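You operate a simulated robot arm through the tools that you are given. There is no shell and no other tool. Be economical: measure what you need, move in short steps, check, and stop when the job is done.

You are at the controls of a simulated robot arm. One attempt, no reset.

JOB
Pump one shot of softener into the clear cup and stand it in the blue tray.
Fine: spill none and swing the spout aside again.

It is judged by the outcome, as a careful person would: the job done as asked, and still so three seconds after it is handed in. It fails if anything else is knocked over, pushed out of place, dropped, spilled or broken.

ROBOT AND FRAMES
A 6-joint arm with a two-finger parallel gripper, fixed in place. Base frame: the origin is at the foot of the arm, x ahead of it, y to its left, z up; the work surface is at about z = 90. Lengths are in cm, angles in degrees, forces in N, time in s.
With the tool pointing down near the work surface it reaches from about 24 to 66 cm from the base axis. Its first joint turns from -66.0 to 66.0 degrees. Payload 2.9 kg.
The TCP is the grasp point between the finger pads, 3 cm short of the fingertips. In the tool frame z runs along the fingers and y along their closing line. The gripper opens to 11 cm. The fingers are 2 cm wide and 1 cm thick; the gripper's body (4.8 by 11.2 cm) begins 5.5 cm behind the TCP.
Orientation is that of the tool frame in the base frame, as a unit quaternion [x, y, z, w]. With the fingers straight down and closing along the base's y, the tool's x points along the base's -x, its y along +y and its z along -z.

CONTROLS
- The arm moves only by the tool servo_tool. Its argument "series" is one flat list of numbers, 7 for each row, row after row: the shift along the tool's x, y, z in cm, then the turn, a rotation vector about the tool's x, y, z in degrees, then the closure, from 0 (fully open) to 1 (shut). In form: [tx, ty, tz, ax, ay, az, fingers, tx, ty, tz, ax, ay, az, fingers, ...]. A call has 1 to 20 rows; each row shifts and turns the commanded pose from where the row before left it, along the tool's axes as they then stand. Rows are played at 5 a second. More than 5 cm and 8.6 degrees between two rows, or a gripper value outside its range, and nothing of the call is played. A pose out of reach is approached as far as the arm can. The call stops where the force on the tool passes 80 N (or 10 N more than at its start, if that is more) or the arm is blocked; 0.2 s more then pass. Each finger travels about 10.8 cm/s and halts on what it meets, pressing with about 32 N; the grip force reading is that of the motor and also rises with nothing between the fingers. The clock runs only during rows and for 0.2 s after the last one: add rows that do not move to give the fingers time. The reply holds the time, the measured pose of the TCP, the force on the tool along the base axes, the opening and the grip force, in the units named above and with some noise, with the torque about the TCP (base axes, N m) and any sound that the robot's microphone picked up.
- Cameras (640 x 400 px; columns grow to the right, rows downward): "scene" is fixed at [7.77, 43.53, 138.84]; the picture's right is [-0.78, -0.63, 0.00], its down [-0.28, 0.35, -0.89] and it looks along [0.56, -0.69, -0.45] (base axes); focal length 272 px, centre (320, 200). "wrist" rides on the gripper at [7.2, 1.7, -10.3] in the tool frame; the picture's right is [-0.23, 0.97, 0.00], its down [-0.76, -0.18, -0.62] and it looks along [-0.61, -0.14, 0.78] (tool axes); focal length 222 px, centre (320, 200). There is no depth. A picture from a camera that has moved, and an enlarged one, comes with that camera's place and axes in the base frame and with its lens. The place of the scene camera against the robot may be out by one fixed shift of up to 1.2 cm in any direction.
- get_image(camera): a new picture of that camera. The clock stands still meanwhile.
- inspect(camera, box): a new picture of the part [left, top, right, bottom] of that camera's present view, enlarged. The clock stands still meanwhile.
- sign_off(): hands the job in; it is judged then, once.

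Go step by step. Nothing tells you positions but the pictures and the camera data: compare them with the known pose of the tool, close in by small moves and look again before you grip or let go. The budget is 120 turns and 84 pictures, counting those below and the enlarged ones. Unless the task says otherwise, let go and move clear before handing in, and close with one line.

The tools are called after "Call:" as a command line: name --argument value ..., lists and objects as JSON in quotes. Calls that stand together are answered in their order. servo_tool: Moves the arm, as the interface text tells. Its arguments: {"type":"object","properties":{"series":{"type":"array","items":{"type":"number"}}},"required":["series"]} The other tools are called the same way: get_image (camera) takes a picture; inspect (camera, box) takes an enlarged picture of a part of a camera's view; sign_off () hands the job in.

At the start:

```text
clock: 0.0
tcp_pos: [45.11, -7.94, 123.41]
ee_rot: [0.0, 1.0, 0.0, 0.0]
wrist_force: [0.7, 0.8, -0.4]
ft_torque: [0.01, -0.03, 0.03]
width: 11.01
grasp_force: 0.3
```

scene: 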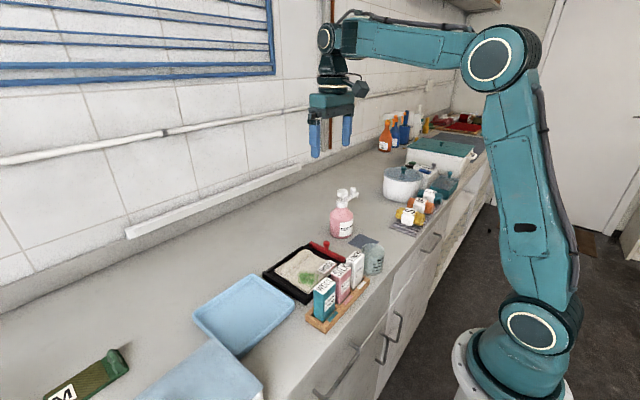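
wrist: 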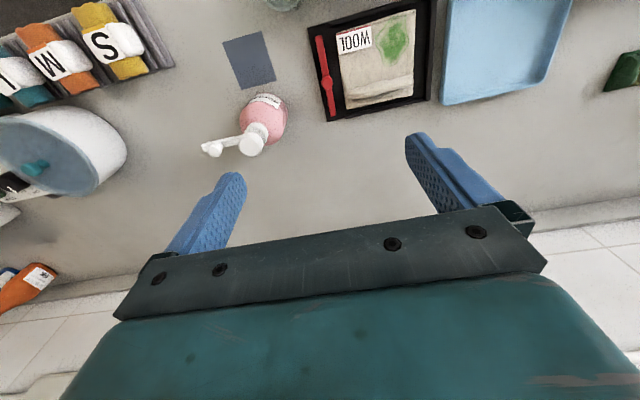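

I see a pink pump bottle near mid-counter, a clear cup perhaps at the counter's front edge, and a blue tray on the left. I'll enlarge to measure them.

Call:
inspect --camera "scene" --box '[260, 170, 420, 330]'

Call:
inspect --camera "wrist" --box '[160, 0, 360, 180]'

Call:
inspect --camera "scene" --box '[130, 250, 330, 400]'

```text
2.50 times, centred on (340, 250) of scene
camera zoom: at [7.77, 43.53, 138.84], right [-0.78, -0.63, 0.0], down [-0.28, 0.35, -0.89], along [0.56, -0.69, -0.45], focal length 679 px, centre (270, 75)
```

zoom: 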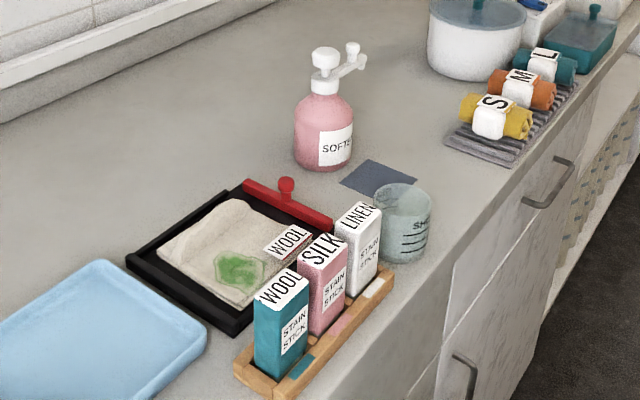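

```text
2.22 times, centred on (260, 90) of wrist
camera zoom: at [37.76, -6.37, 133.74], right [0.23, 0.97, 0.0], down [0.76, -0.18, 0.62], along [0.61, -0.14, -0.78], focal length 494 px, centre (453, 444)
```

zoom: 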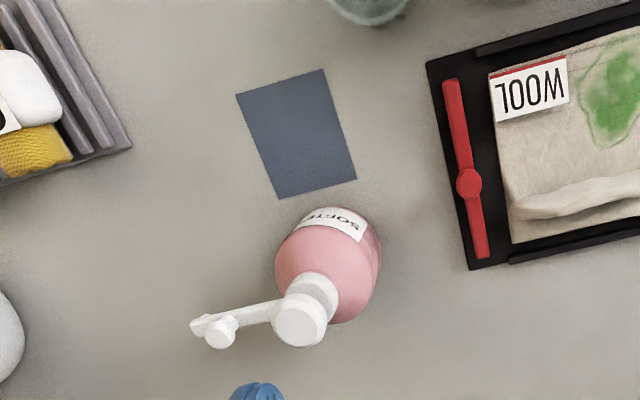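

```text
2.67 times, centred on (230, 325) of scene
camera zoom: at [7.77, 43.53, 138.84], right [-0.78, -0.63, 0.0], down [-0.28, 0.35, -0.89], along [0.56, -0.69, -0.45], focal length 724 px, centre (560, -133)
```

zoom: 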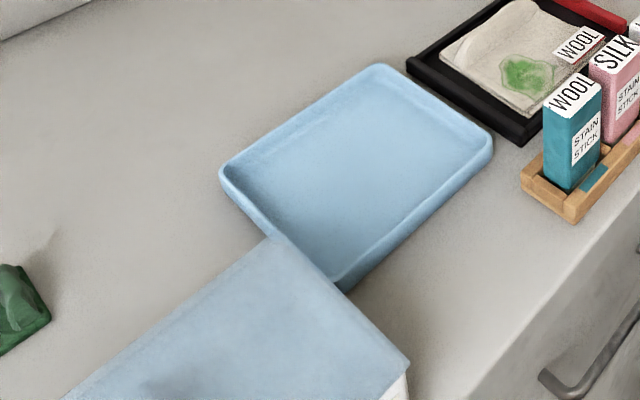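

The pump head sits near (48,-17,106) with its spout toward -y. The dark mat is centred near (40,-19), and the cup near (32,-8) beside the stain-stick rack. I'll move back for a closer wrist view of the cup.

Call:
servo_tool --series '[3, -1, 3, 0, 0, 0, 0, 3, -1, 3, 0, 0, 0, 0, 3, 0, 3, 0, 0, 0, 0, 2, 0, 0, 0, 0, 0, 0, 0, 0, 0, 0, 0, 0, 0]'

Call:
get_image --camera "wrist"

Call:
get_image --camera "scene"

```text
clock: 1.2
tcp_pos: [34.18, -10.25, 114.27]
ee_rot: [0.0, 1.0, 0.0, 0.0]
wrist_force: [-0.3, -0.1, -0.4]
ft_torque: [0.0, -0.01, 0.01]
width: 11.0
grasp_force: 0.0
```

```text
78 pictures are left
camera wrist: at [26.86, -8.59, 124.58], right [0.23, 0.97, 0.0], down [0.76, -0.18, 0.62], along [0.61, -0.14, -0.78], focal length 222 px, centre (320, 200)
```

wrist: 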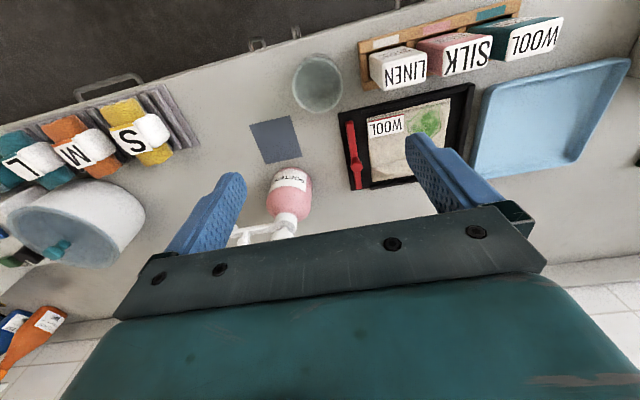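

```text
77 pictures are left
```

scene: 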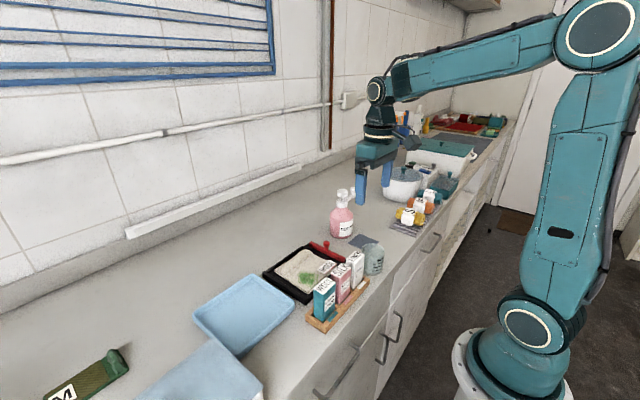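

Call:
inspect --camera "wrist" --box '[220, 20, 420, 180]'

Call:
inspect --camera "wrist" --box '[440, 30, 640, 210]'

Call:
inspect --camera "wrist" --box '[210, 150, 330, 250]'

Call:
inspect --camera "scene" --box '[310, 170, 410, 290]'

```text
2.50 times, centred on (320, 100) of wrist
camera zoom: at [26.86, -8.59, 124.58], right [0.23, 0.97, 0.0], down [0.76, -0.18, 0.62], along [0.61, -0.14, -0.78], focal length 555 px, centre (320, 450)
```

zoom: 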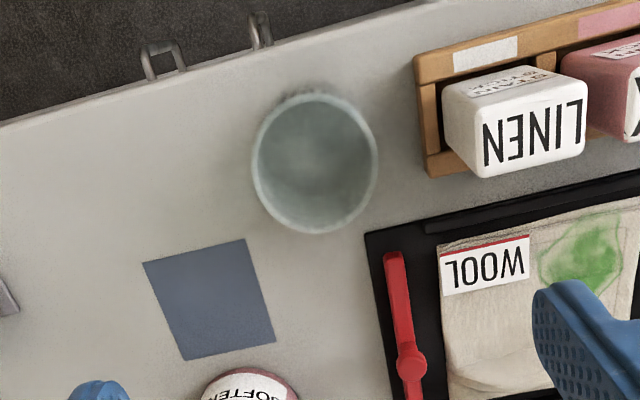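

```text
2.22 times, centred on (540, 120) of wrist
camera zoom: at [26.86, -8.59, 124.58], right [0.23, 0.97, 0.0], down [0.76, -0.18, 0.62], along [0.61, -0.14, -0.78], focal length 494 px, centre (-169, 378)
```

zoom: 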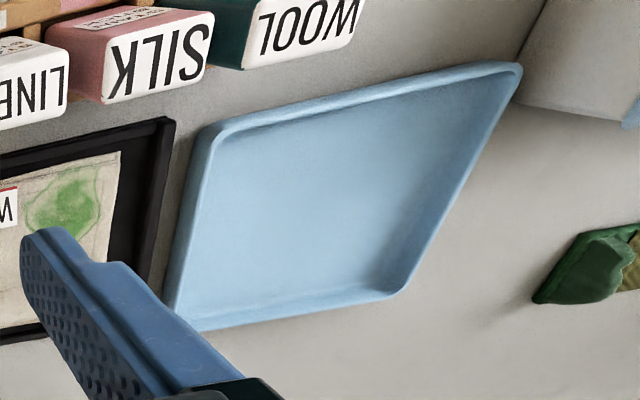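

```text
4.00 times, centred on (270, 200) of wrist
camera zoom: at [26.86, -8.59, 124.58], right [0.23, 0.97, 0.0], down [0.76, -0.18, 0.62], along [0.61, -0.14, -0.78], focal length 888 px, centre (520, 200)
```

zoom: 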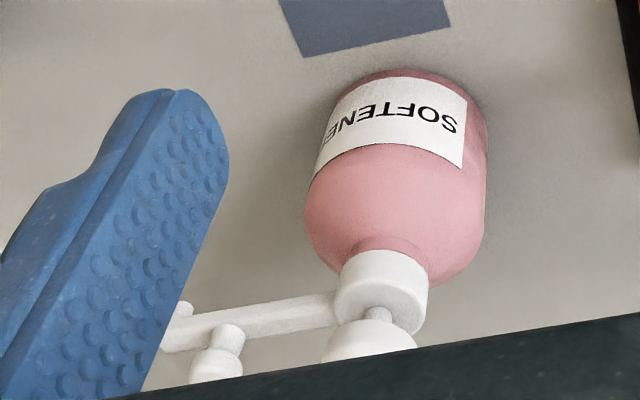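

```text
3.33 times, centred on (360, 230) of scene
camera zoom: at [7.76, 43.54, 138.84], right [-0.78, -0.63, 0.0], down [-0.28, 0.35, -0.89], along [0.56, -0.69, -0.45], focal length 906 px, centre (187, 100)
```

zoom: 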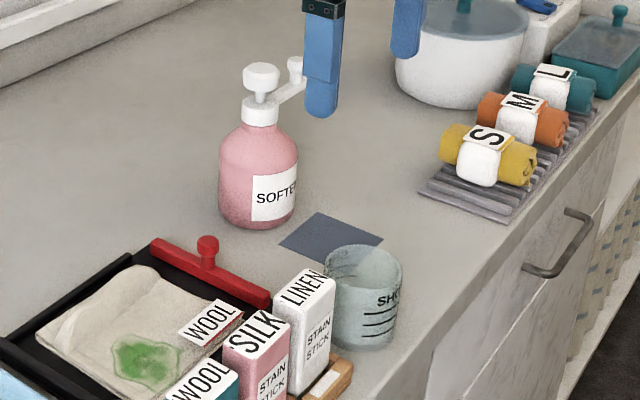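

The cup is about 5.8 cm wide and 6.7 cm tall, near (32.2,-10.0), with 2.7 cm free to the rack. I'll hover above it with partly closed fingers and check.

Call:
servo_tool --series '[1.9, 0.2, 4, 0, 0, 0, 0.31, 0, 0, 4, 0, 0, 0, 0.31, 0, 0, 3.5, 0, 0, 0, 0.31, 0, 0, 0, 0, 0, 0, 0.31]'

Call:
get_image --camera "wrist"

Call:
inspect --camera "scene" --box '[310, 170, 430, 290]'

```text
clock: 2.2
tcp_pos: [32.25, -10.05, 103.01]
ee_rot: [0.0, 1.0, 0.001, 0.0]
wrist_force: [0.0, -0.1, 0.4]
ft_torque: [0.01, 0.0, 0.0]
width: 7.59
grasp_force: 0.1
```

```text
72 pictures are left
camera wrist: at [24.98, -8.35, 113.26], right [0.23, 0.97, 0.0], down [0.76, -0.18, 0.62], along [0.61, -0.14, -0.78], focal length 222 px, centre (320, 200)
```

wrist: 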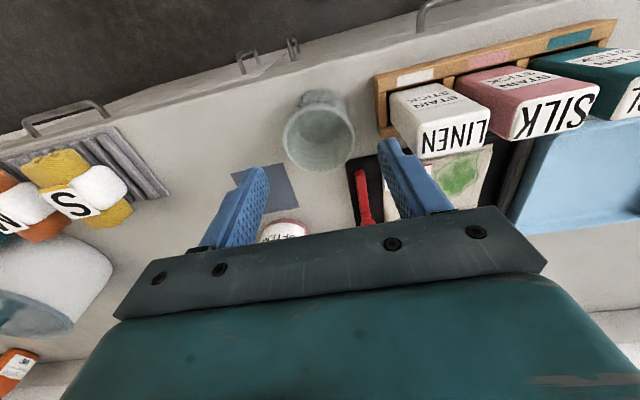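

```text
3.33 times, centred on (370, 230) of scene
camera zoom: at [7.77, 43.53, 138.84], right [-0.78, -0.63, 0.0], down [-0.28, 0.35, -0.89], along [0.56, -0.69, -0.45], focal length 906 px, centre (153, 100)
```

zoom: 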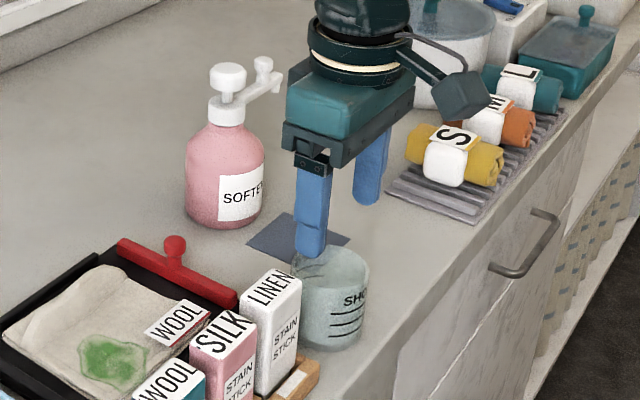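

The cup lies between the fingers, with about 0.8 cm from the finger to the rack. I'll lower and grip.

Call:
servo_tool --series '[0.15, 0.1, 3, 0, 0, 0, 0.31, 0, 0, 3, 0, 0, 0, 0.31, 0, 0, 2.7, 0, 0, 0, 0.31, 0, 0, 0, 0, 0, 0, 0.31]'

Call:
get_image --camera "wrist"

Call:
inspect --camera "scene" --box '[310, 170, 430, 290]'

```text
clock: 3.2
tcp_pos: [32.13, -9.74, 94.21]
ee_rot: [-0.001, 1.0, 0.0, 0.0]
wrist_force: [-0.3, 0.1, 0.9]
ft_torque: [0.0, 0.01, 0.0]
width: 7.62
grasp_force: 0.1
```

```text
70 pictures are left
camera wrist: at [24.71, -8.01, 104.43], right [0.23, 0.97, 0.0], down [0.76, -0.18, 0.62], along [0.61, -0.14, -0.78], focal length 222 px, centre (320, 200)
```

wrist: 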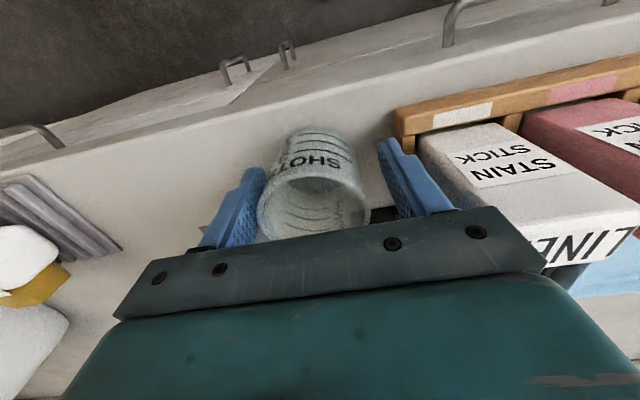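

```text
3.33 times, centred on (370, 230) of scene
camera zoom: at [7.77, 43.53, 138.84], right [-0.78, -0.63, 0.0], down [-0.28, 0.35, -0.89], along [0.56, -0.69, -0.45], focal length 906 px, centre (153, 100)
```

zoom: 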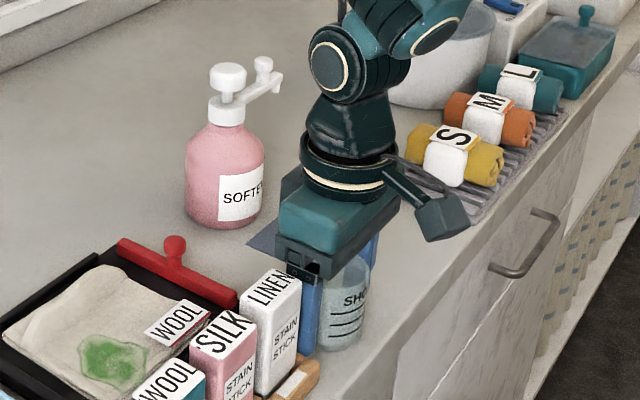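

The fingers straddle the cup. Closing on it.

Call:
servo_tool --series '[0, 0, 0, 0, 0, 0, 0.45, 0, 0, 0, 0, 0, 0, 0.55, 0, 0, 0, 0, 0, 0, 0.6, 0, 0, 0, 0, 0, 0, 0.6]'

```text
clock: 4.2
tcp_pos: [32.17, -9.65, 94.22]
ee_rot: [0.0, 1.0, 0.001, 0.001]
wrist_force: [0.3, 1.1, 0.1]
ft_torque: [0.0, 0.04, -0.01]
width: 5.92
grasp_force: 31.8
```

The cup is held at 5.9 cm. I'll lift it and carry it over the mat.

Call:
servo_tool --series '[0, 0, -2, 0, 0, 0, 0.6, 0, 0, -3, 0, 0, 0, 0.6, 0, 0, -3, 0, 0, 0, 0.6, -2, -2.3, 0, 0, 0, 0, 0.6, -2, -2.3, 0, 0, 0, 0, 0.6, -2, -2.3, 0, 0, 0, 0, 0.6, -1.5, -2.2, 0, 0, 0, 0, 0.6, 0, 0, 0, 0, 0, 0, 0.6]'

Call:
get_image --camera "wrist"

Call:
inspect --camera "scene" --box '[300, 150, 420, 270]'

```text
clock: 6.0
tcp_pos: [39.47, -18.82, 102.27]
ee_rot: [0.0, 1.0, 0.0, 0.001]
wrist_force: [0.1, -0.1, -0.2]
ft_torque: [-0.01, 0.0, 0.02]
width: 5.87
grasp_force: 32.4
```

```text
68 pictures are left
camera wrist: at [32.19, -17.11, 112.44], right [0.23, 0.97, 0.0], down [0.76, -0.18, 0.62], along [0.61, -0.14, -0.78], focal length 222 px, centre (320, 200)
```

wrist: 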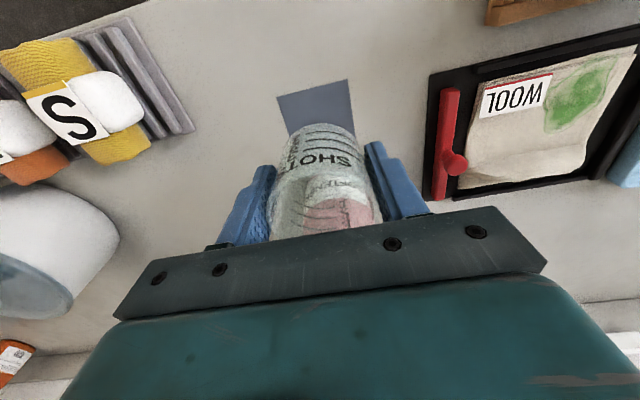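

```text
3.33 times, centred on (360, 210) of scene
camera zoom: at [7.77, 43.53, 138.85], right [-0.78, -0.63, 0.0], down [-0.28, 0.35, -0.89], along [0.56, -0.69, -0.45], focal length 906 px, centre (187, 167)
```

zoom: 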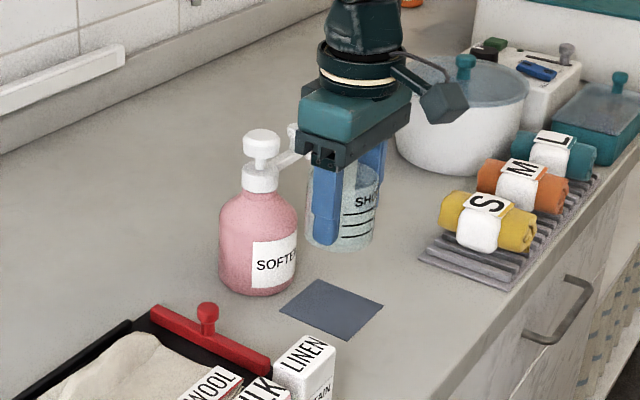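

The mat is confirmed at centre (40.3,-18.8). Lowering the cup onto it.

Call:
servo_tool --series '[-0.8, 0, 2, 0, 0, 0, 0.6, 0, 0, 3, 0, 0, 0, 0.6, 0, 0, 2, 0, 0, 0, 0.6, 0, 0, 0.7, 0, 0, 0, 0.6, 0, 0, 0.1, 0, 0, 0, 0.6, 0, 0, 0, 0, 0, 0, 0.6]'

Call:
inspect --camera "scene" --box '[300, 150, 420, 270]'

```text
clock: 7.4
tcp_pos: [40.42, -18.85, 94.48]
ee_rot: [0.001, 1.0, 0.0, 0.001]
wrist_force: [0.2, -0.7, -1.5]
ft_torque: [0.02, -0.02, -0.01]
width: 5.88
grasp_force: 32.2
```

```text
3.33 times, centred on (360, 210) of scene
camera zoom: at [7.77, 43.53, 138.85], right [-0.78, -0.63, 0.0], down [-0.28, 0.35, -0.89], along [0.56, -0.69, -0.45], focal length 906 px, centre (187, 167)
```

zoom: 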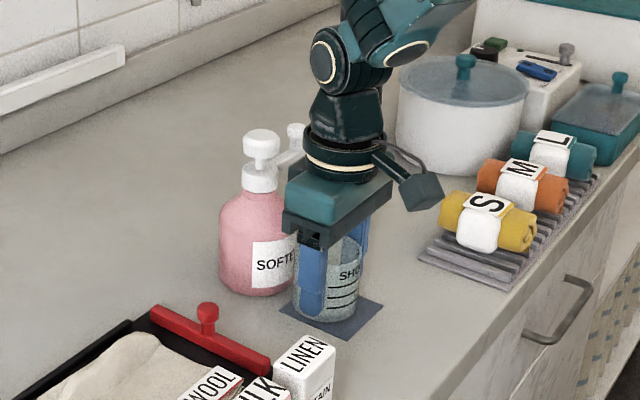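

Almost seated. I'll press lightly downward to find contact.

Call:
servo_tool --series '[0, 0, 0.1, 0, 0, 0, 0.6, 0, 0, 0.1, 0, 0, 0, 0.6, 0, 0, 0, 0, 0, 0, 0.6]'

```text
clock: 8.2
tcp_pos: [40.28, -18.99, 94.18]
ee_rot: [0.0, 1.0, 0.0, 0.0]
wrist_force: [0.5, 0.0, -0.5]
ft_torque: [-0.03, -0.03, 0.02]
width: 5.93
grasp_force: 32.2
```

It's back at pick height, so it's seated. Releasing and rising straight up.

Call:
servo_tool --series '[0, 0, 0, 0, 0, 0, 0.42, 0, 0, 0, 0, 0, 0, 0.31, 0, 0, 0, 0, 0, 0, 0.31, 0, 0, -3, 0, 0, 0, 0.31, 0, 0, -4, 0, 0, 0, 0.31, 0, 0, -4, 0, 0, 0, 0.31, 3, 0, -4, 0, 0, 0, 0.5, 3, 0, 0, 0, 0, 0, 0.8, 0, 0, 0, 0, 0, 0, 1, 0, 0, 0, 0, 0, 0, 1]'

Call:
get_image --camera "wrist"

Call:
inspect --camera "scene" --box '[300, 150, 420, 270]'

```text
clock: 10.4
tcp_pos: [34.41, -18.71, 109.31]
ee_rot: [0.0, 1.0, 0.0, -0.001]
wrist_force: [0.3, -0.3, -0.3]
ft_torque: [0.02, -0.02, 0.0]
width: 0.0
grasp_force: 32.3
```

```text
65 pictures are left
camera wrist: at [26.99, -17.11, 119.42], right [0.23, 0.97, 0.0], down [0.76, -0.18, 0.62], along [0.61, -0.14, -0.78], focal length 222 px, centre (320, 200)
```

wrist: 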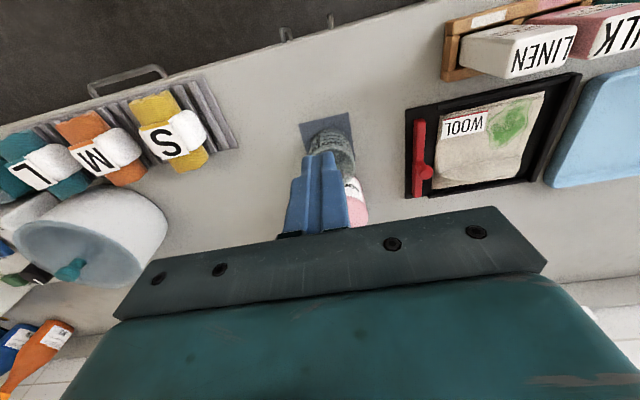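

```text
3.33 times, centred on (360, 210) of scene
camera zoom: at [7.76, 43.54, 138.84], right [-0.78, -0.63, 0.0], down [-0.28, 0.35, -0.89], along [0.56, -0.69, -0.45], focal length 906 px, centre (187, 167)
```

zoom: 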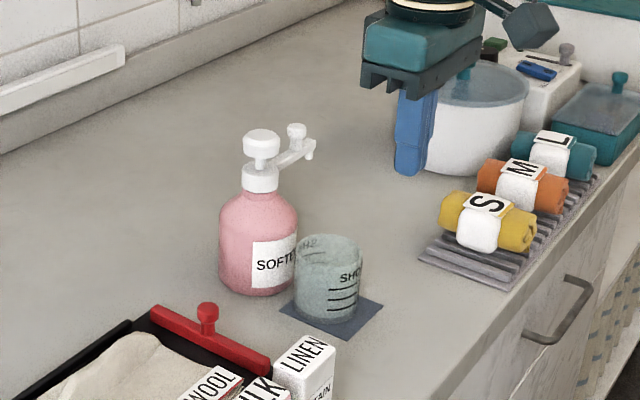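

The cup stands on the mat. The spout's upright knob is near (48,-23,105), and a separate press button tops the bottle. I'll move to the -y side, turn the wrist 90° so the camera looks at the pump, and measure.

Call:
servo_tool --series '[0, 0, -3, 0, 0, 0, 1, 0, 0, -3, 0, 0, 0, 1, -3.4, -2.8, 0, 0, 0, 0, 1, -3.4, -2.8, 0, 0, 0, 0, 1, -3.4, -2.8, 0, 0, 0, 0, 1, -3.4, -2.8, 0, 0, 0, 0, 1, 0, 0, 0, 0, 0, -8.182, 1, 0, 0, 0, 0, 0, -8.182, 1, 0, 0, 0, 0, 0, -8.182, 1, 0, 0, 0, 0, 0, -8.182, 1, 0, 0, 0, 0, 0, -8.182, 1, 0, 0, 0, 0, 0, -8.182, 1, 0, 0, 0, 0, 0, -8.182, 1, 0, 0, 0, 0, 0, -8.182, 1, 0, 0, 0, 0, 0, -8.182, 1, 0, 0, 0, 0, 0, -8.182, 1, 0, 0, 0, 0, 0, -8.182, 1, 0, 0, 0, 0, 0, 0, 1]'

Call:
get_image --camera "wrist"

Call:
get_image --camera "scene"

```text
clock: 14.2
tcp_pos: [47.94, -30.07, 115.35]
ee_rot: [0.708, -0.706, 0.0, 0.0]
wrist_force: [0.0, -0.2, 0.1]
ft_torque: [0.0, -0.04, 0.0]
width: 0.02
grasp_force: 32.4
```

```text
63 pictures are left
camera wrist: at [46.18, -37.34, 125.59], right [-0.97, 0.23, 0.0], down [0.18, 0.76, 0.62], along [0.14, 0.61, -0.78], focal length 222 px, centre (320, 200)
```

wrist: 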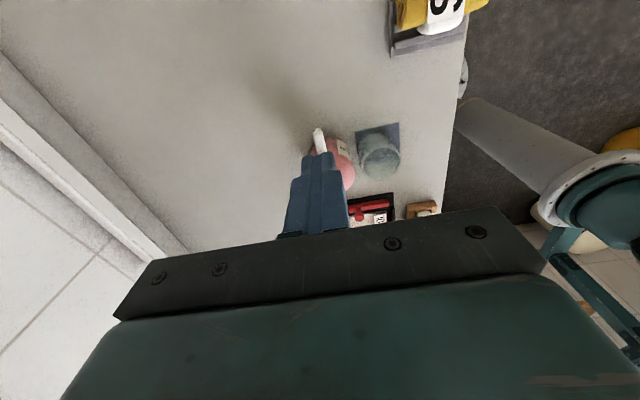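

```text
62 pictures are left
```

scene: 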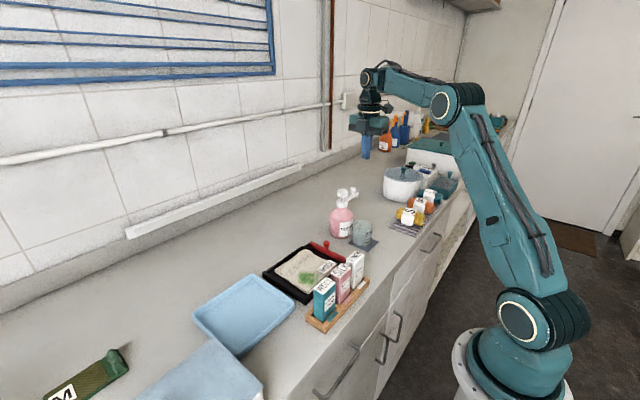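

The fingers hide the pump, so I'll open them and look again.

Call:
servo_tool --series '[0, 0, 0, 0, 0, 0, 0.4, 0, 0, 0, 0, 0, 0, 0.4, 0, 0, 0, 0, 0, 0, 0.4]'

Call:
inspect --camera "wrist" --box '[260, 90, 420, 230]'

```text
clock: 15.0
tcp_pos: [48.0, -30.15, 115.31]
ee_rot: [0.707, -0.707, 0.0, -0.001]
wrist_force: [0.4, -0.5, 2.1]
ft_torque: [-0.02, -0.03, -0.01]
width: 6.59
grasp_force: 0.1
```

```text
2.86 times, centred on (340, 160) of wrist
camera zoom: at [46.16, -37.34, 125.59], right [-0.97, 0.23, 0.0], down [0.18, 0.76, 0.62], along [0.14, 0.61, -0.78], focal length 635 px, centre (263, 314)
```

zoom: 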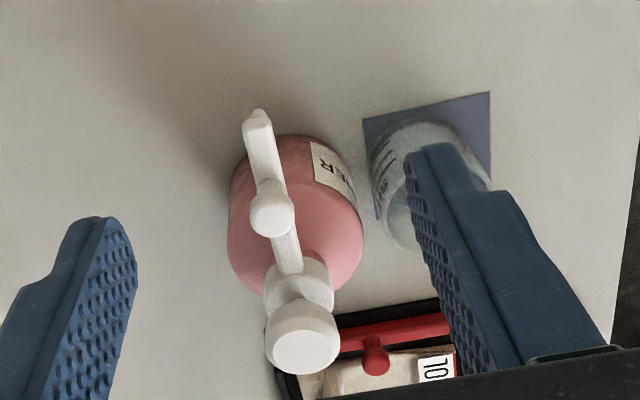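

By triangulation the button top is at (48.7,-18.9,104.6), the knob at (48.65,-24.8,103.3), and the nozzle reaches about 9 cm from the axis, landing over the mat when swung to -x. I'll go above the knob with the fingers straddling it.

Call:
servo_tool --series '[-2.7, -0.6, 0, 0, 0, 0, 0.62, -2.65, 0, 2, 0, 0, 0, 0.62, 0, 0, 3, 0, 0, 0, 0.62, 0, 0, 2.5, 0, 0, 0, 0.62, 0, 0, 0, 0, 0, 0, 0.62]'

Call:
inspect --camera "wrist" --box '[200, 50, 440, 250]'

Call:
inspect --camera "scene" --box '[300, 150, 400, 250]'

```text
clock: 16.2
tcp_pos: [50.31, -25.61, 109.41]
ee_rot: [-0.707, 0.707, 0.002, 0.0]
wrist_force: [-0.1, -0.2, 0.1]
ft_torque: [0.0, -0.03, -0.03]
width: 4.19
grasp_force: 0.1
out of reach, approached as far as the arm can: row 3, 4
```

```text
2.00 times, centred on (320, 150) of wrist
camera zoom: at [48.66, -32.97, 119.69], right [-0.97, 0.23, 0.0], down [0.18, 0.76, 0.62], along [0.14, 0.61, -0.78], focal length 444 px, centre (320, 300)
```

zoom: 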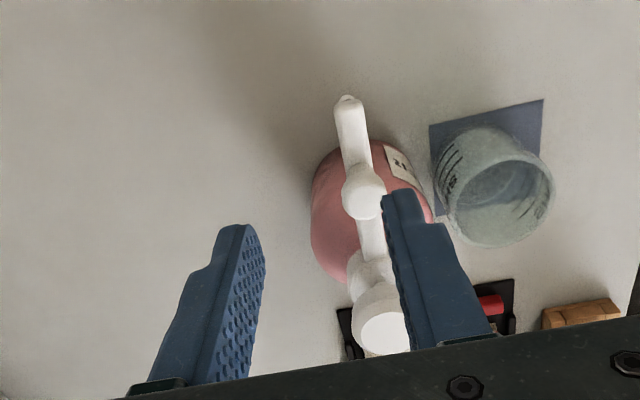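

```text
4.00 times, centred on (350, 200) of scene
camera zoom: at [7.77, 43.53, 138.84], right [-0.78, -0.63, 0.0], down [-0.28, 0.35, -0.89], along [0.56, -0.69, -0.45], focal length 1087 px, centre (200, 200)
```

zoom: 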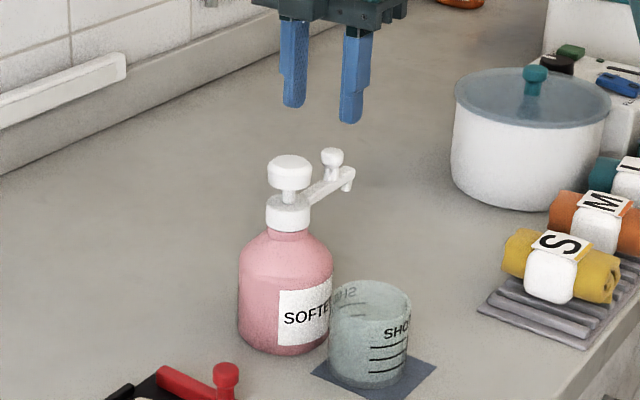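

The arm stopped short of the commanded pose and reported it as out of reach. I'll test a small correction from here.

Call:
servo_tool --series '[0, 0, 0, 0, 0, 0, 0.62, 0, 0, 0, 0, 0, 0, 0.62]'

```text
clock: 16.8
tcp_pos: [50.45, -25.76, 109.42]
ee_rot: [-0.707, 0.707, 0.001, 0.0]
wrist_force: [-0.1, 0.4, 0.6]
ft_torque: [0.01, -0.04, -0.01]
width: 4.19
grasp_force: 0.0
```

Call:
servo_tool --series '[0, 0.9, 0, 0, 0, 0, 0.62, -0.4, 0.9, 0, 0, 0, 0, 0.62, 0, 0, 0, 0, 0, 0, 0.62]'

```text
clock: 17.6
tcp_pos: [49.67, -25.88, 110.29]
ee_rot: [0.707, -0.707, -0.002, 0.0]
wrist_force: [-0.6, 0.4, 0.0]
ft_torque: [0.01, -0.01, 0.03]
width: 4.2
grasp_force: 0.0
out of reach, approached as far as the arm can: row 1, 2
```

The boundary seems tied to this wrist yaw. I'll rise, turn the wrist back, close the fingers and use them as a pusher on the spout arm instead.

Call:
servo_tool --series '[0, 0, -3, 0, 0, 0, 0.62, 0, 0, 0, 0, 0, 8.182, 0.7, 0, 0, 0, 0, 0, 8.182, 0.8, 0, 0, 0, 0, 0, 8.182, 0.9, 0, 0, 0, 0, 0, 8.182, 1, 0, 0, 0, 0, 0, 8.182, 1, 0, 0, 0, 0, 0, 8.182, 1, 0, 0, 0, 0, 0, 8.182, 1, 0, 0, 0, 0, 0, 8.182, 1, 0, 0, 0, 0, 0, 8.182, 1, 0, 0, 0, 0, 0, 8.182, 1, 0, 0, 0, 0, 0, 8.182, 1, 0, 0, 0, 0, 0, 0, 1]'

```text
clock: 20.4
tcp_pos: [49.84, -25.88, 113.2]
ee_rot: [0.001, 1.0, 0.0, 0.0]
wrist_force: [0.1, -1.6, -0.2]
ft_torque: [-0.01, 0.01, 0.0]
width: 0.0
grasp_force: 32.3
```

Call:
servo_tool --series '[-1.5, 1.0, 0, 0, 0, 0, 1, 0, 0, 3, 0, 0, 0, 1, 0, 0, 3, 0, 0, 0, 1, 0, 0, 0, 0, 0, 0, 1]'

Call:
inspect --camera "scene" --box '[300, 150, 400, 250]'

Call:
get_image --camera "wrist"

```text
clock: 21.4
tcp_pos: [51.83, -25.1, 107.69]
ee_rot: [0.001, 1.0, 0.0, -0.002]
wrist_force: [0.3, -0.2, -1.1]
ft_torque: [-0.01, 0.0, -0.03]
width: 0.0
grasp_force: 31.7
out of reach, approached as far as the arm can: row 3
```

```text
4.00 times, centred on (350, 200) of scene
camera zoom: at [7.77, 43.53, 138.84], right [-0.78, -0.63, 0.0], down [-0.28, 0.35, -0.89], along [0.56, -0.69, -0.45], focal length 1087 px, centre (200, 200)
```

zoom: 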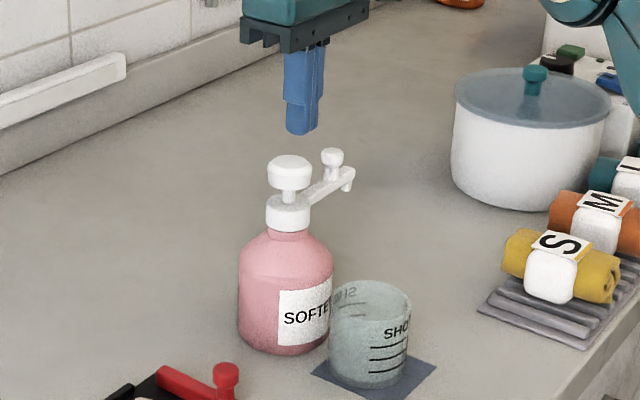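

```text
57 pictures are left
camera wrist: at [44.61, -23.5, 117.95], right [0.23, 0.97, 0.0], down [0.76, -0.18, 0.62], along [0.6, -0.14, -0.78], focal length 222 px, centre (320, 200)
```

wrist: 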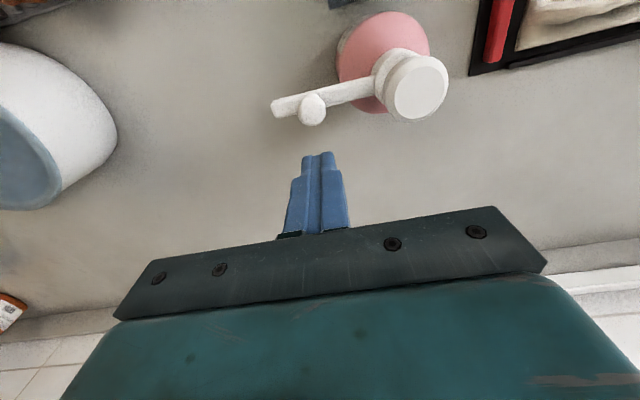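

Still limited here at a different yaw, so the wrist may have taken another configuration. I'll check the arm as a whole.

Call:
get_image --camera "scene"

```text
56 pictures are left
```

scene: 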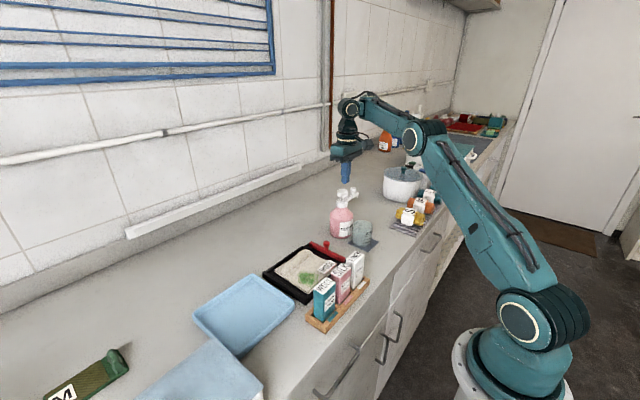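

The limit looks like an elbow-branch stop, since only inward moves are refused. I'll raise the arm and retract it toward the start pose to regain the normal elbow configuration.

Call:
servo_tool --series '[0, 0, -4, 0, 0, 0, 1, 0, 0, -4, 0, 0, 0, 1, 0, 0, -4, 0, 0, 0, 1, 2, 2, 0, 0, 0, 0, 1, 2, 2, 0, 0, 0, 0, 1, 0, 0, 0, 0, 0, 0, 1]'

Call:
get_image --camera "scene"

```text
clock: 22.8
tcp_pos: [47.95, -21.21, 119.67]
ee_rot: [-0.001, 1.0, 0.0, 0.0]
wrist_force: [-0.1, -0.9, -0.1]
ft_torque: [-0.01, -0.02, -0.02]
width: 0.0
grasp_force: 31.9
```

```text
55 pictures are left
```

scene: 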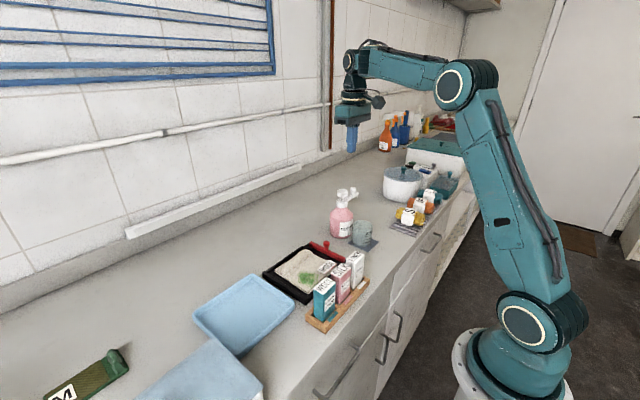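

No refusals up here. I'll descend gradually above the pump to see where the limit sits in this configuration.

Call:
servo_tool --series '[0, 0, 3, 0, 0, 0, 1, 0, 0, 3, 0, 0, 0, 1, 0, 0, 2, 0, 0, 0, 1, 0, 0, 0, 0, 0, 0, 1]'

```text
clock: 23.8
tcp_pos: [47.94, -21.05, 111.58]
ee_rot: [0.0, 1.0, 0.0, 0.0]
wrist_force: [0.5, 1.0, 0.0]
ft_torque: [-0.01, 0.0, 0.03]
width: 0.0
grasp_force: 31.8
```

That worked, so the configuration is normal again. Moving to the +x side of the spout and descending.

Call:
servo_tool --series '[-3.3, -1.5, 0, 0, 0, 0, 1, 0, -2.2, 0, 0, 0, 0, 1, 0, 0, 2, 0, 0, 0, 1, 0, 0, 2, 0, 0, 0, 1, 0, 0, 0, 0, 0, 0, 1]'

```text
clock: 25.0
tcp_pos: [51.23, -24.99, 107.57]
ee_rot: [0.0, 1.0, 0.0, 0.0]
wrist_force: [-0.7, 0.0, 0.1]
ft_torque: [0.0, -0.01, -0.01]
width: 0.0
grasp_force: 32.0
```

Call:
servo_tool --series '[0, 0, 1.7, 0, 0, 0, 1, 0, 0, 1.7, 0, 0, 0, 1, 0, 0, 0, 0, 0, 0, 1]'

Call:
get_image --camera "wrist"

Call:
inspect --camera "scene" --box '[300, 150, 400, 250]'

```text
clock: 25.8
tcp_pos: [51.18, -24.99, 104.3]
ee_rot: [0.0, 1.0, -0.001, 0.0]
wrist_force: [-0.3, -0.1, 0.3]
ft_torque: [-0.01, -0.03, 0.01]
width: 0.0
grasp_force: 32.1
```

```text
54 pictures are left
camera wrist: at [43.77, -23.27, 114.5], right [0.23, 0.97, 0.0], down [0.76, -0.18, 0.62], along [0.61, -0.14, -0.78], focal length 222 px, centre (320, 200)
```

wrist: 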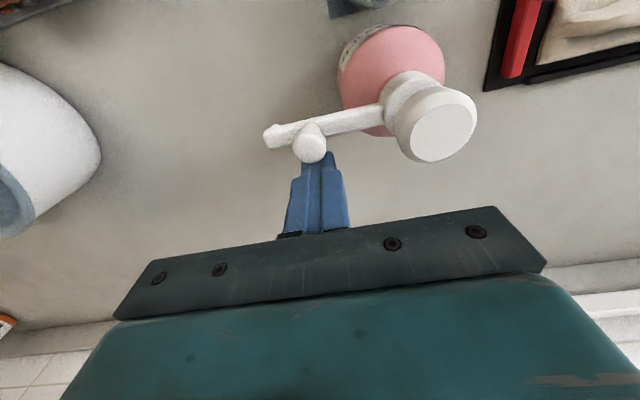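

```text
4.00 times, centred on (350, 200) of scene
camera zoom: at [7.77, 43.53, 138.84], right [-0.78, -0.63, 0.0], down [-0.28, 0.35, -0.89], along [0.56, -0.69, -0.45], focal length 1087 px, centre (200, 200)
```

zoom: 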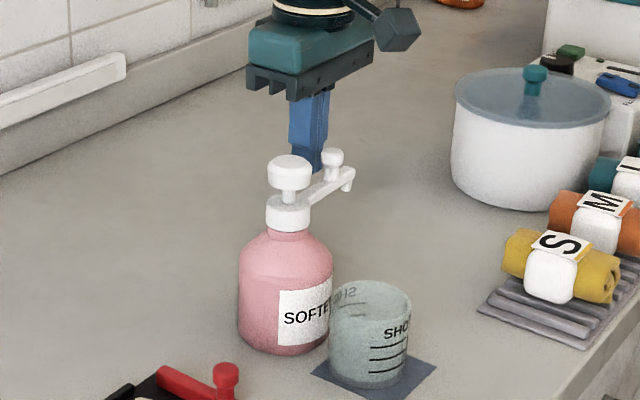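

The pusher is right behind the spout. I'll swing the first 30° slowly along the arc.

Call:
servo_tool --series '[0.29, 0.04, 0, 0, 0, 0, 1, 0.29, 0.05, 0, 0, 0, 0, 1, 0.48, -0.09, 0, 0, 0, 0, 1, 0.48, -0.1, 0, 0, 0, 0, 1, 0.49, -0.09, 0, 0, 0, 0, 1, 0.53, 0.02, 0, 0, 0, 0, 1, 0.53, 0.02, 0, 0, 0, 0, 1, 0.53, 0.02, 0, 0, 0, 0, 1, 0, 0, 0, 0, 0, 0, 1]'

Call:
get_image --camera "wrist"

Call:
inspect --camera "scene" --box '[300, 150, 400, 250]'

```text
clock: 27.8
tcp_pos: [47.62, -24.96, 104.23]
ee_rot: [0.0, 1.0, 0.001, 0.0]
wrist_force: [0.8, -0.2, 0.4]
ft_torque: [0.02, 0.0, 0.01]
width: 0.0
grasp_force: 31.8
```

```text
52 pictures are left
camera wrist: at [40.25, -23.32, 114.5], right [0.23, 0.97, 0.0], down [0.76, -0.18, 0.62], along [0.61, -0.14, -0.78], focal length 222 px, centre (320, 200)
```

wrist: 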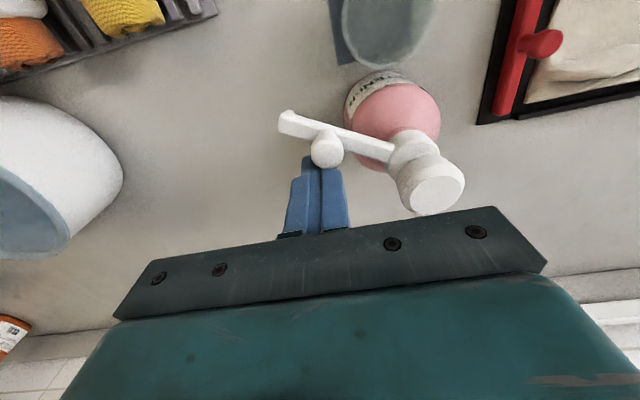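

```text
4.00 times, centred on (350, 200) of scene
camera zoom: at [7.77, 43.54, 138.84], right [-0.78, -0.63, 0.0], down [-0.28, 0.35, -0.89], along [0.56, -0.69, -0.45], focal length 1087 px, centre (200, 200)
```

zoom: 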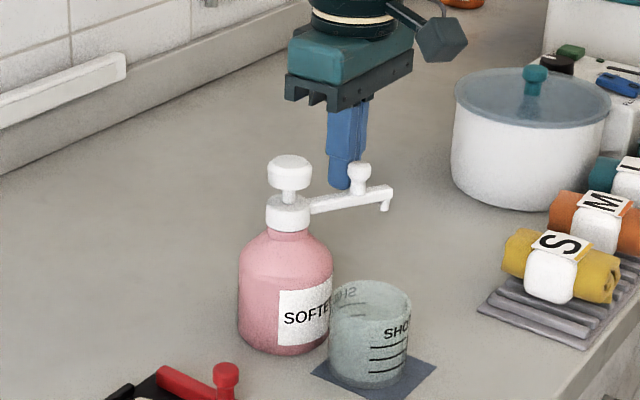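

The spout swings freely and the bottle hasn't moved. Continuing along the arc to about 75°.

Call:
servo_tool --series '[0.53, 0.1, 0, 0, 0, 0, 1, 0.53, 0.13, 0, 0, 0, 0, 1, 0.53, 0.17, 0, 0, 0, 0, 1, 0.5, 0.27, 0, 0, 0, 0, 1, 0.48, 0.31, 0, 0, 0, 0, 1, 0.45, 0.36, 0, 0, 0, 0, 1, 0.42, 0.4, 0, 0, 0, 0, 1, 0.38, 0.44, 0, 0, 0, 0, 1, 0.34, 0.47, 0, 0, 0, 0, 1, 0, 0, 0, 0, 0, 0, 1]'

Call:
get_image --camera "wrist"

Call:
inspect --camera "scene" --box '[300, 150, 400, 250]'

```text
clock: 30.0
tcp_pos: [43.52, -22.45, 104.31]
ee_rot: [0.001, 1.0, -0.001, 0.001]
wrist_force: [-0.6, 0.3, -0.3]
ft_torque: [-0.04, 0.01, -0.02]
width: 0.02
grasp_force: 32.2
```

```text
50 pictures are left
camera wrist: at [36.09, -20.74, 114.54], right [0.23, 0.97, 0.0], down [0.76, -0.18, 0.62], along [0.61, -0.14, -0.78], focal length 222 px, centre (320, 200)
```

wrist: 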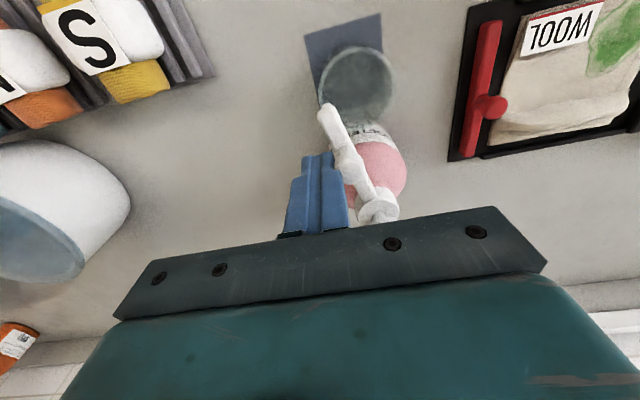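

```text
4.00 times, centred on (350, 200) of scene
camera zoom: at [7.76, 43.53, 138.85], right [-0.78, -0.63, 0.0], down [-0.28, 0.35, -0.89], along [0.56, -0.69, -0.45], focal length 1087 px, centre (200, 200)
```

zoom: 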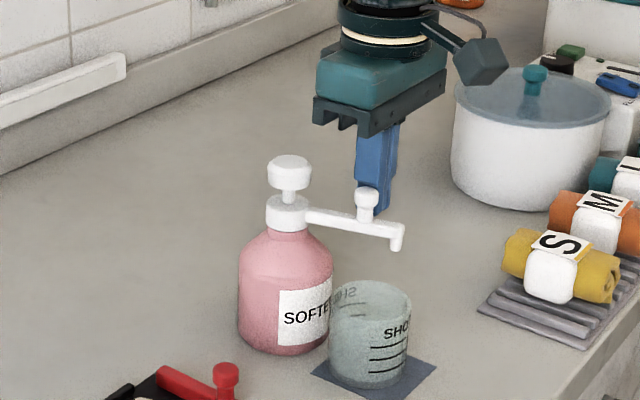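

Call:
servo_tool --series '[0.25, 0.42, 0, 0, 0, 0, 1, 0.22, 0.43, 0, 0, 0, 0, 1, 0.18, 0.43, 0, 0, 0, 0, 1, 0.12, 0.43, 0, 0, 0, 0, 1, 0, 0, 0, 0, 0, 0, 1]'

Call:
inspect --camera "wrist" --box '[240, 30, 440, 240]'

Call:
inspect --camera "scene" --box '[300, 150, 400, 250]'

```text
clock: 31.2
tcp_pos: [42.96, -20.75, 104.4]
ee_rot: [0.001, 1.0, -0.001, 0.0]
wrist_force: [1.1, -8.2, -0.5]
ft_torque: [-0.06, -0.02, -0.03]
width: 0.0
grasp_force: 31.5
```

```text
1.90 times, centred on (340, 135) of wrist
camera zoom: at [35.4, -19.02, 114.53], right [0.23, 0.97, 0.0], down [0.76, -0.18, 0.62], along [0.61, -0.14, -0.78], focal length 423 px, centre (282, 324)
```

zoom: 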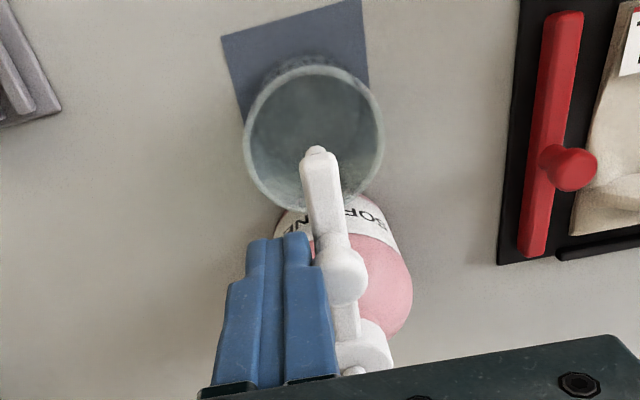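

```text
4.00 times, centred on (350, 200) of scene
camera zoom: at [7.77, 43.51, 138.85], right [-0.78, -0.63, 0.0], down [-0.28, 0.35, -0.89], along [0.56, -0.69, -0.45], focal length 1087 px, centre (200, 200)
```

zoom: 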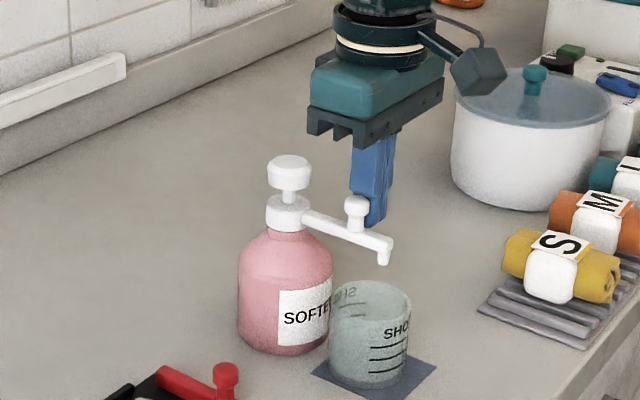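

The spout is against its stop (8 N side force), with the nozzle over the cup at about (39.8,-18.9). I'll back the pusher off, rise and go above the button.

Call:
servo_tool --series '[0, -0.7, 0, 0, 0, 0, 1, 0, -1, 0, 0, 0, 0, 1, 0, 0, -4, 0, 0, 0, 1, 0, 0, -2.5, 0, 0, 0, 1, -2, 1.2, 0, 0, 0, 0, 1, -2, 1.2, 0, 0, 0, 0, 1, -1.75, 1.2, 0, 0, 0, 0, 1, 0, 0, 0, 0, 0, 0, 1]'

Call:
inspect --camera "wrist" --box '[220, 0, 460, 200]'

Call:
inspect --camera "scene" --box '[300, 150, 400, 250]'

```text
clock: 33.0
tcp_pos: [48.55, -18.91, 110.79]
ee_rot: [0.0, 1.0, -0.001, 0.0]
wrist_force: [0.2, -0.2, -0.7]
ft_torque: [-0.03, 0.0, -0.01]
width: 0.02
grasp_force: 32.0
```

```text
2.00 times, centred on (340, 100) of wrist
camera zoom: at [41.14, -17.08, 121.03], right [0.23, 0.97, 0.0], down [0.76, -0.18, 0.62], along [0.61, -0.14, -0.78], focal length 444 px, centre (280, 400)
```

zoom: 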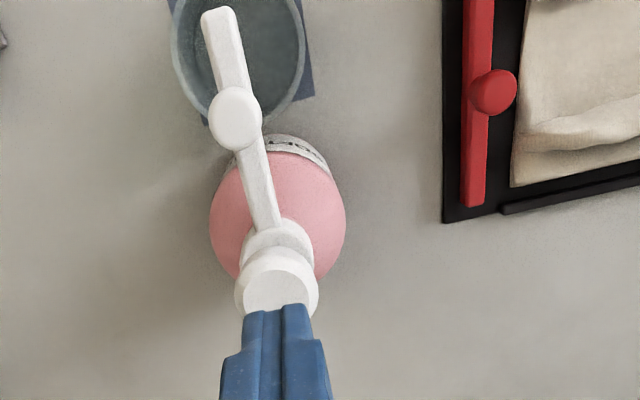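

```text
4.00 times, centred on (350, 200) of scene
camera zoom: at [7.77, 43.54, 138.84], right [-0.78, -0.63, 0.0], down [-0.28, 0.35, -0.89], along [0.56, -0.69, -0.45], focal length 1087 px, centre (200, 200)
```

zoom: 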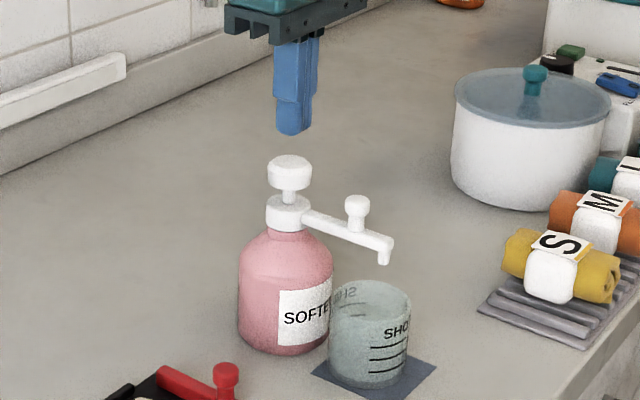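

Centred over the button. I'll descend to just above it, then press slowly.

Call:
servo_tool --series '[0, 0, 1.2, 0, 0, 0, 1, 0, 0, 1.2, 0, 0, 0, 1, 0, 0, 0.4, 0, 0, 0, 1, 0, 0, 0.3, 0, 0, 0, 1, 0, 0, 0.2, 0, 0, 0, 1, 0, 0, 0, 0, 0, 0, 1]'

Call:
inspect --camera "scene" --box '[300, 150, 400, 250]'

```text
clock: 34.4
tcp_pos: [48.45, -18.74, 107.52]
ee_rot: [0.0, 1.0, 0.0, 0.001]
wrist_force: [-0.7, -1.7, 4.3]
ft_torque: [-0.1, 0.01, 0.0]
width: 0.0
grasp_force: 32.1
```

```text
4.00 times, centred on (350, 200) of scene
camera zoom: at [7.76, 43.53, 138.85], right [-0.78, -0.63, 0.0], down [-0.28, 0.35, -0.89], along [0.56, -0.69, -0.45], focal length 1087 px, centre (200, 200)
```

zoom: 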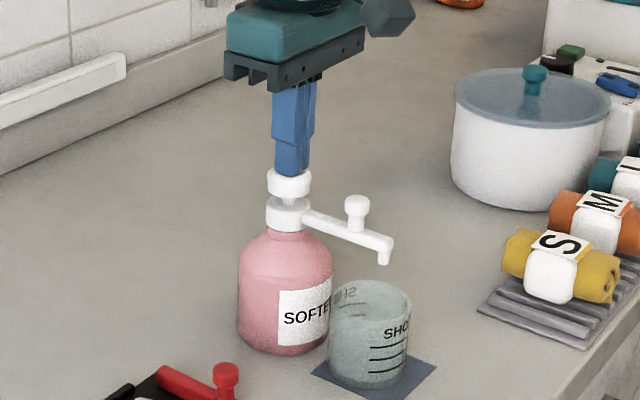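

The button was higher than estimated and is already mostly depressed, with little force (4 N). I'll keep pressing gently to the bottom of the stroke.

Call:
servo_tool --series '[0, 0, 0.15, 0, 0, 0, 1, 0, 0, 0.15, 0, 0, 0, 1, 0, 0, 0.1, 0, 0, 0, 1, 0, 0, 0, 0, 0, 0, 1]'

Call:
inspect --camera "scene" --box '[310, 170, 380, 240]'

```text
clock: 35.4
tcp_pos: [48.45, -18.78, 107.09]
ee_rot: [-0.001, 1.0, -0.001, 0.001]
wrist_force: [2.9, 2.8, 6.7]
ft_torque: [0.09, -0.08, 0.03]
width: 0.0
grasp_force: 31.7
```

```text
5.71 times, centred on (345, 205) of scene
camera zoom: at [7.76, 43.55, 138.84], right [-0.78, -0.63, 0.0], down [-0.28, 0.35, -0.89], along [0.56, -0.69, -0.45], focal length 1552 px, centre (177, 171)
```

zoom: 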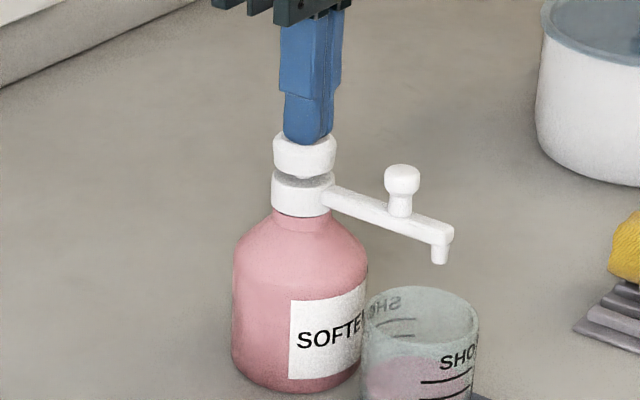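

Pink liquid has appeared in the cup. I'll check the level against the marks before releasing.

Call:
inspect --camera "scene" --box '[335, 205, 385, 255]'

```text
8.00 times, centred on (360, 230) of scene
camera zoom: at [7.76, 43.55, 138.84], right [-0.78, -0.63, 0.0], down [-0.28, 0.35, -0.89], along [0.56, -0.69, -0.45], focal length 2174 px, centre (0, -40)
```

zoom: 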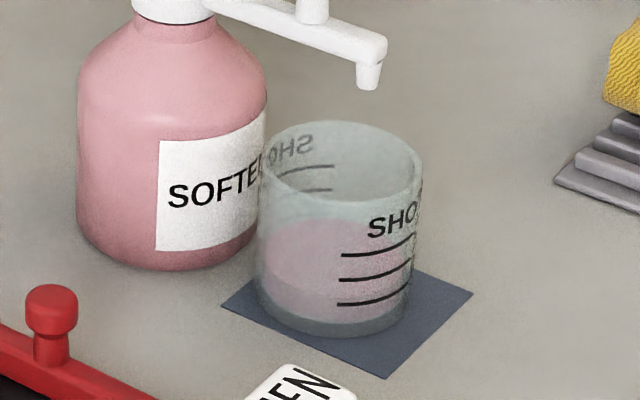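

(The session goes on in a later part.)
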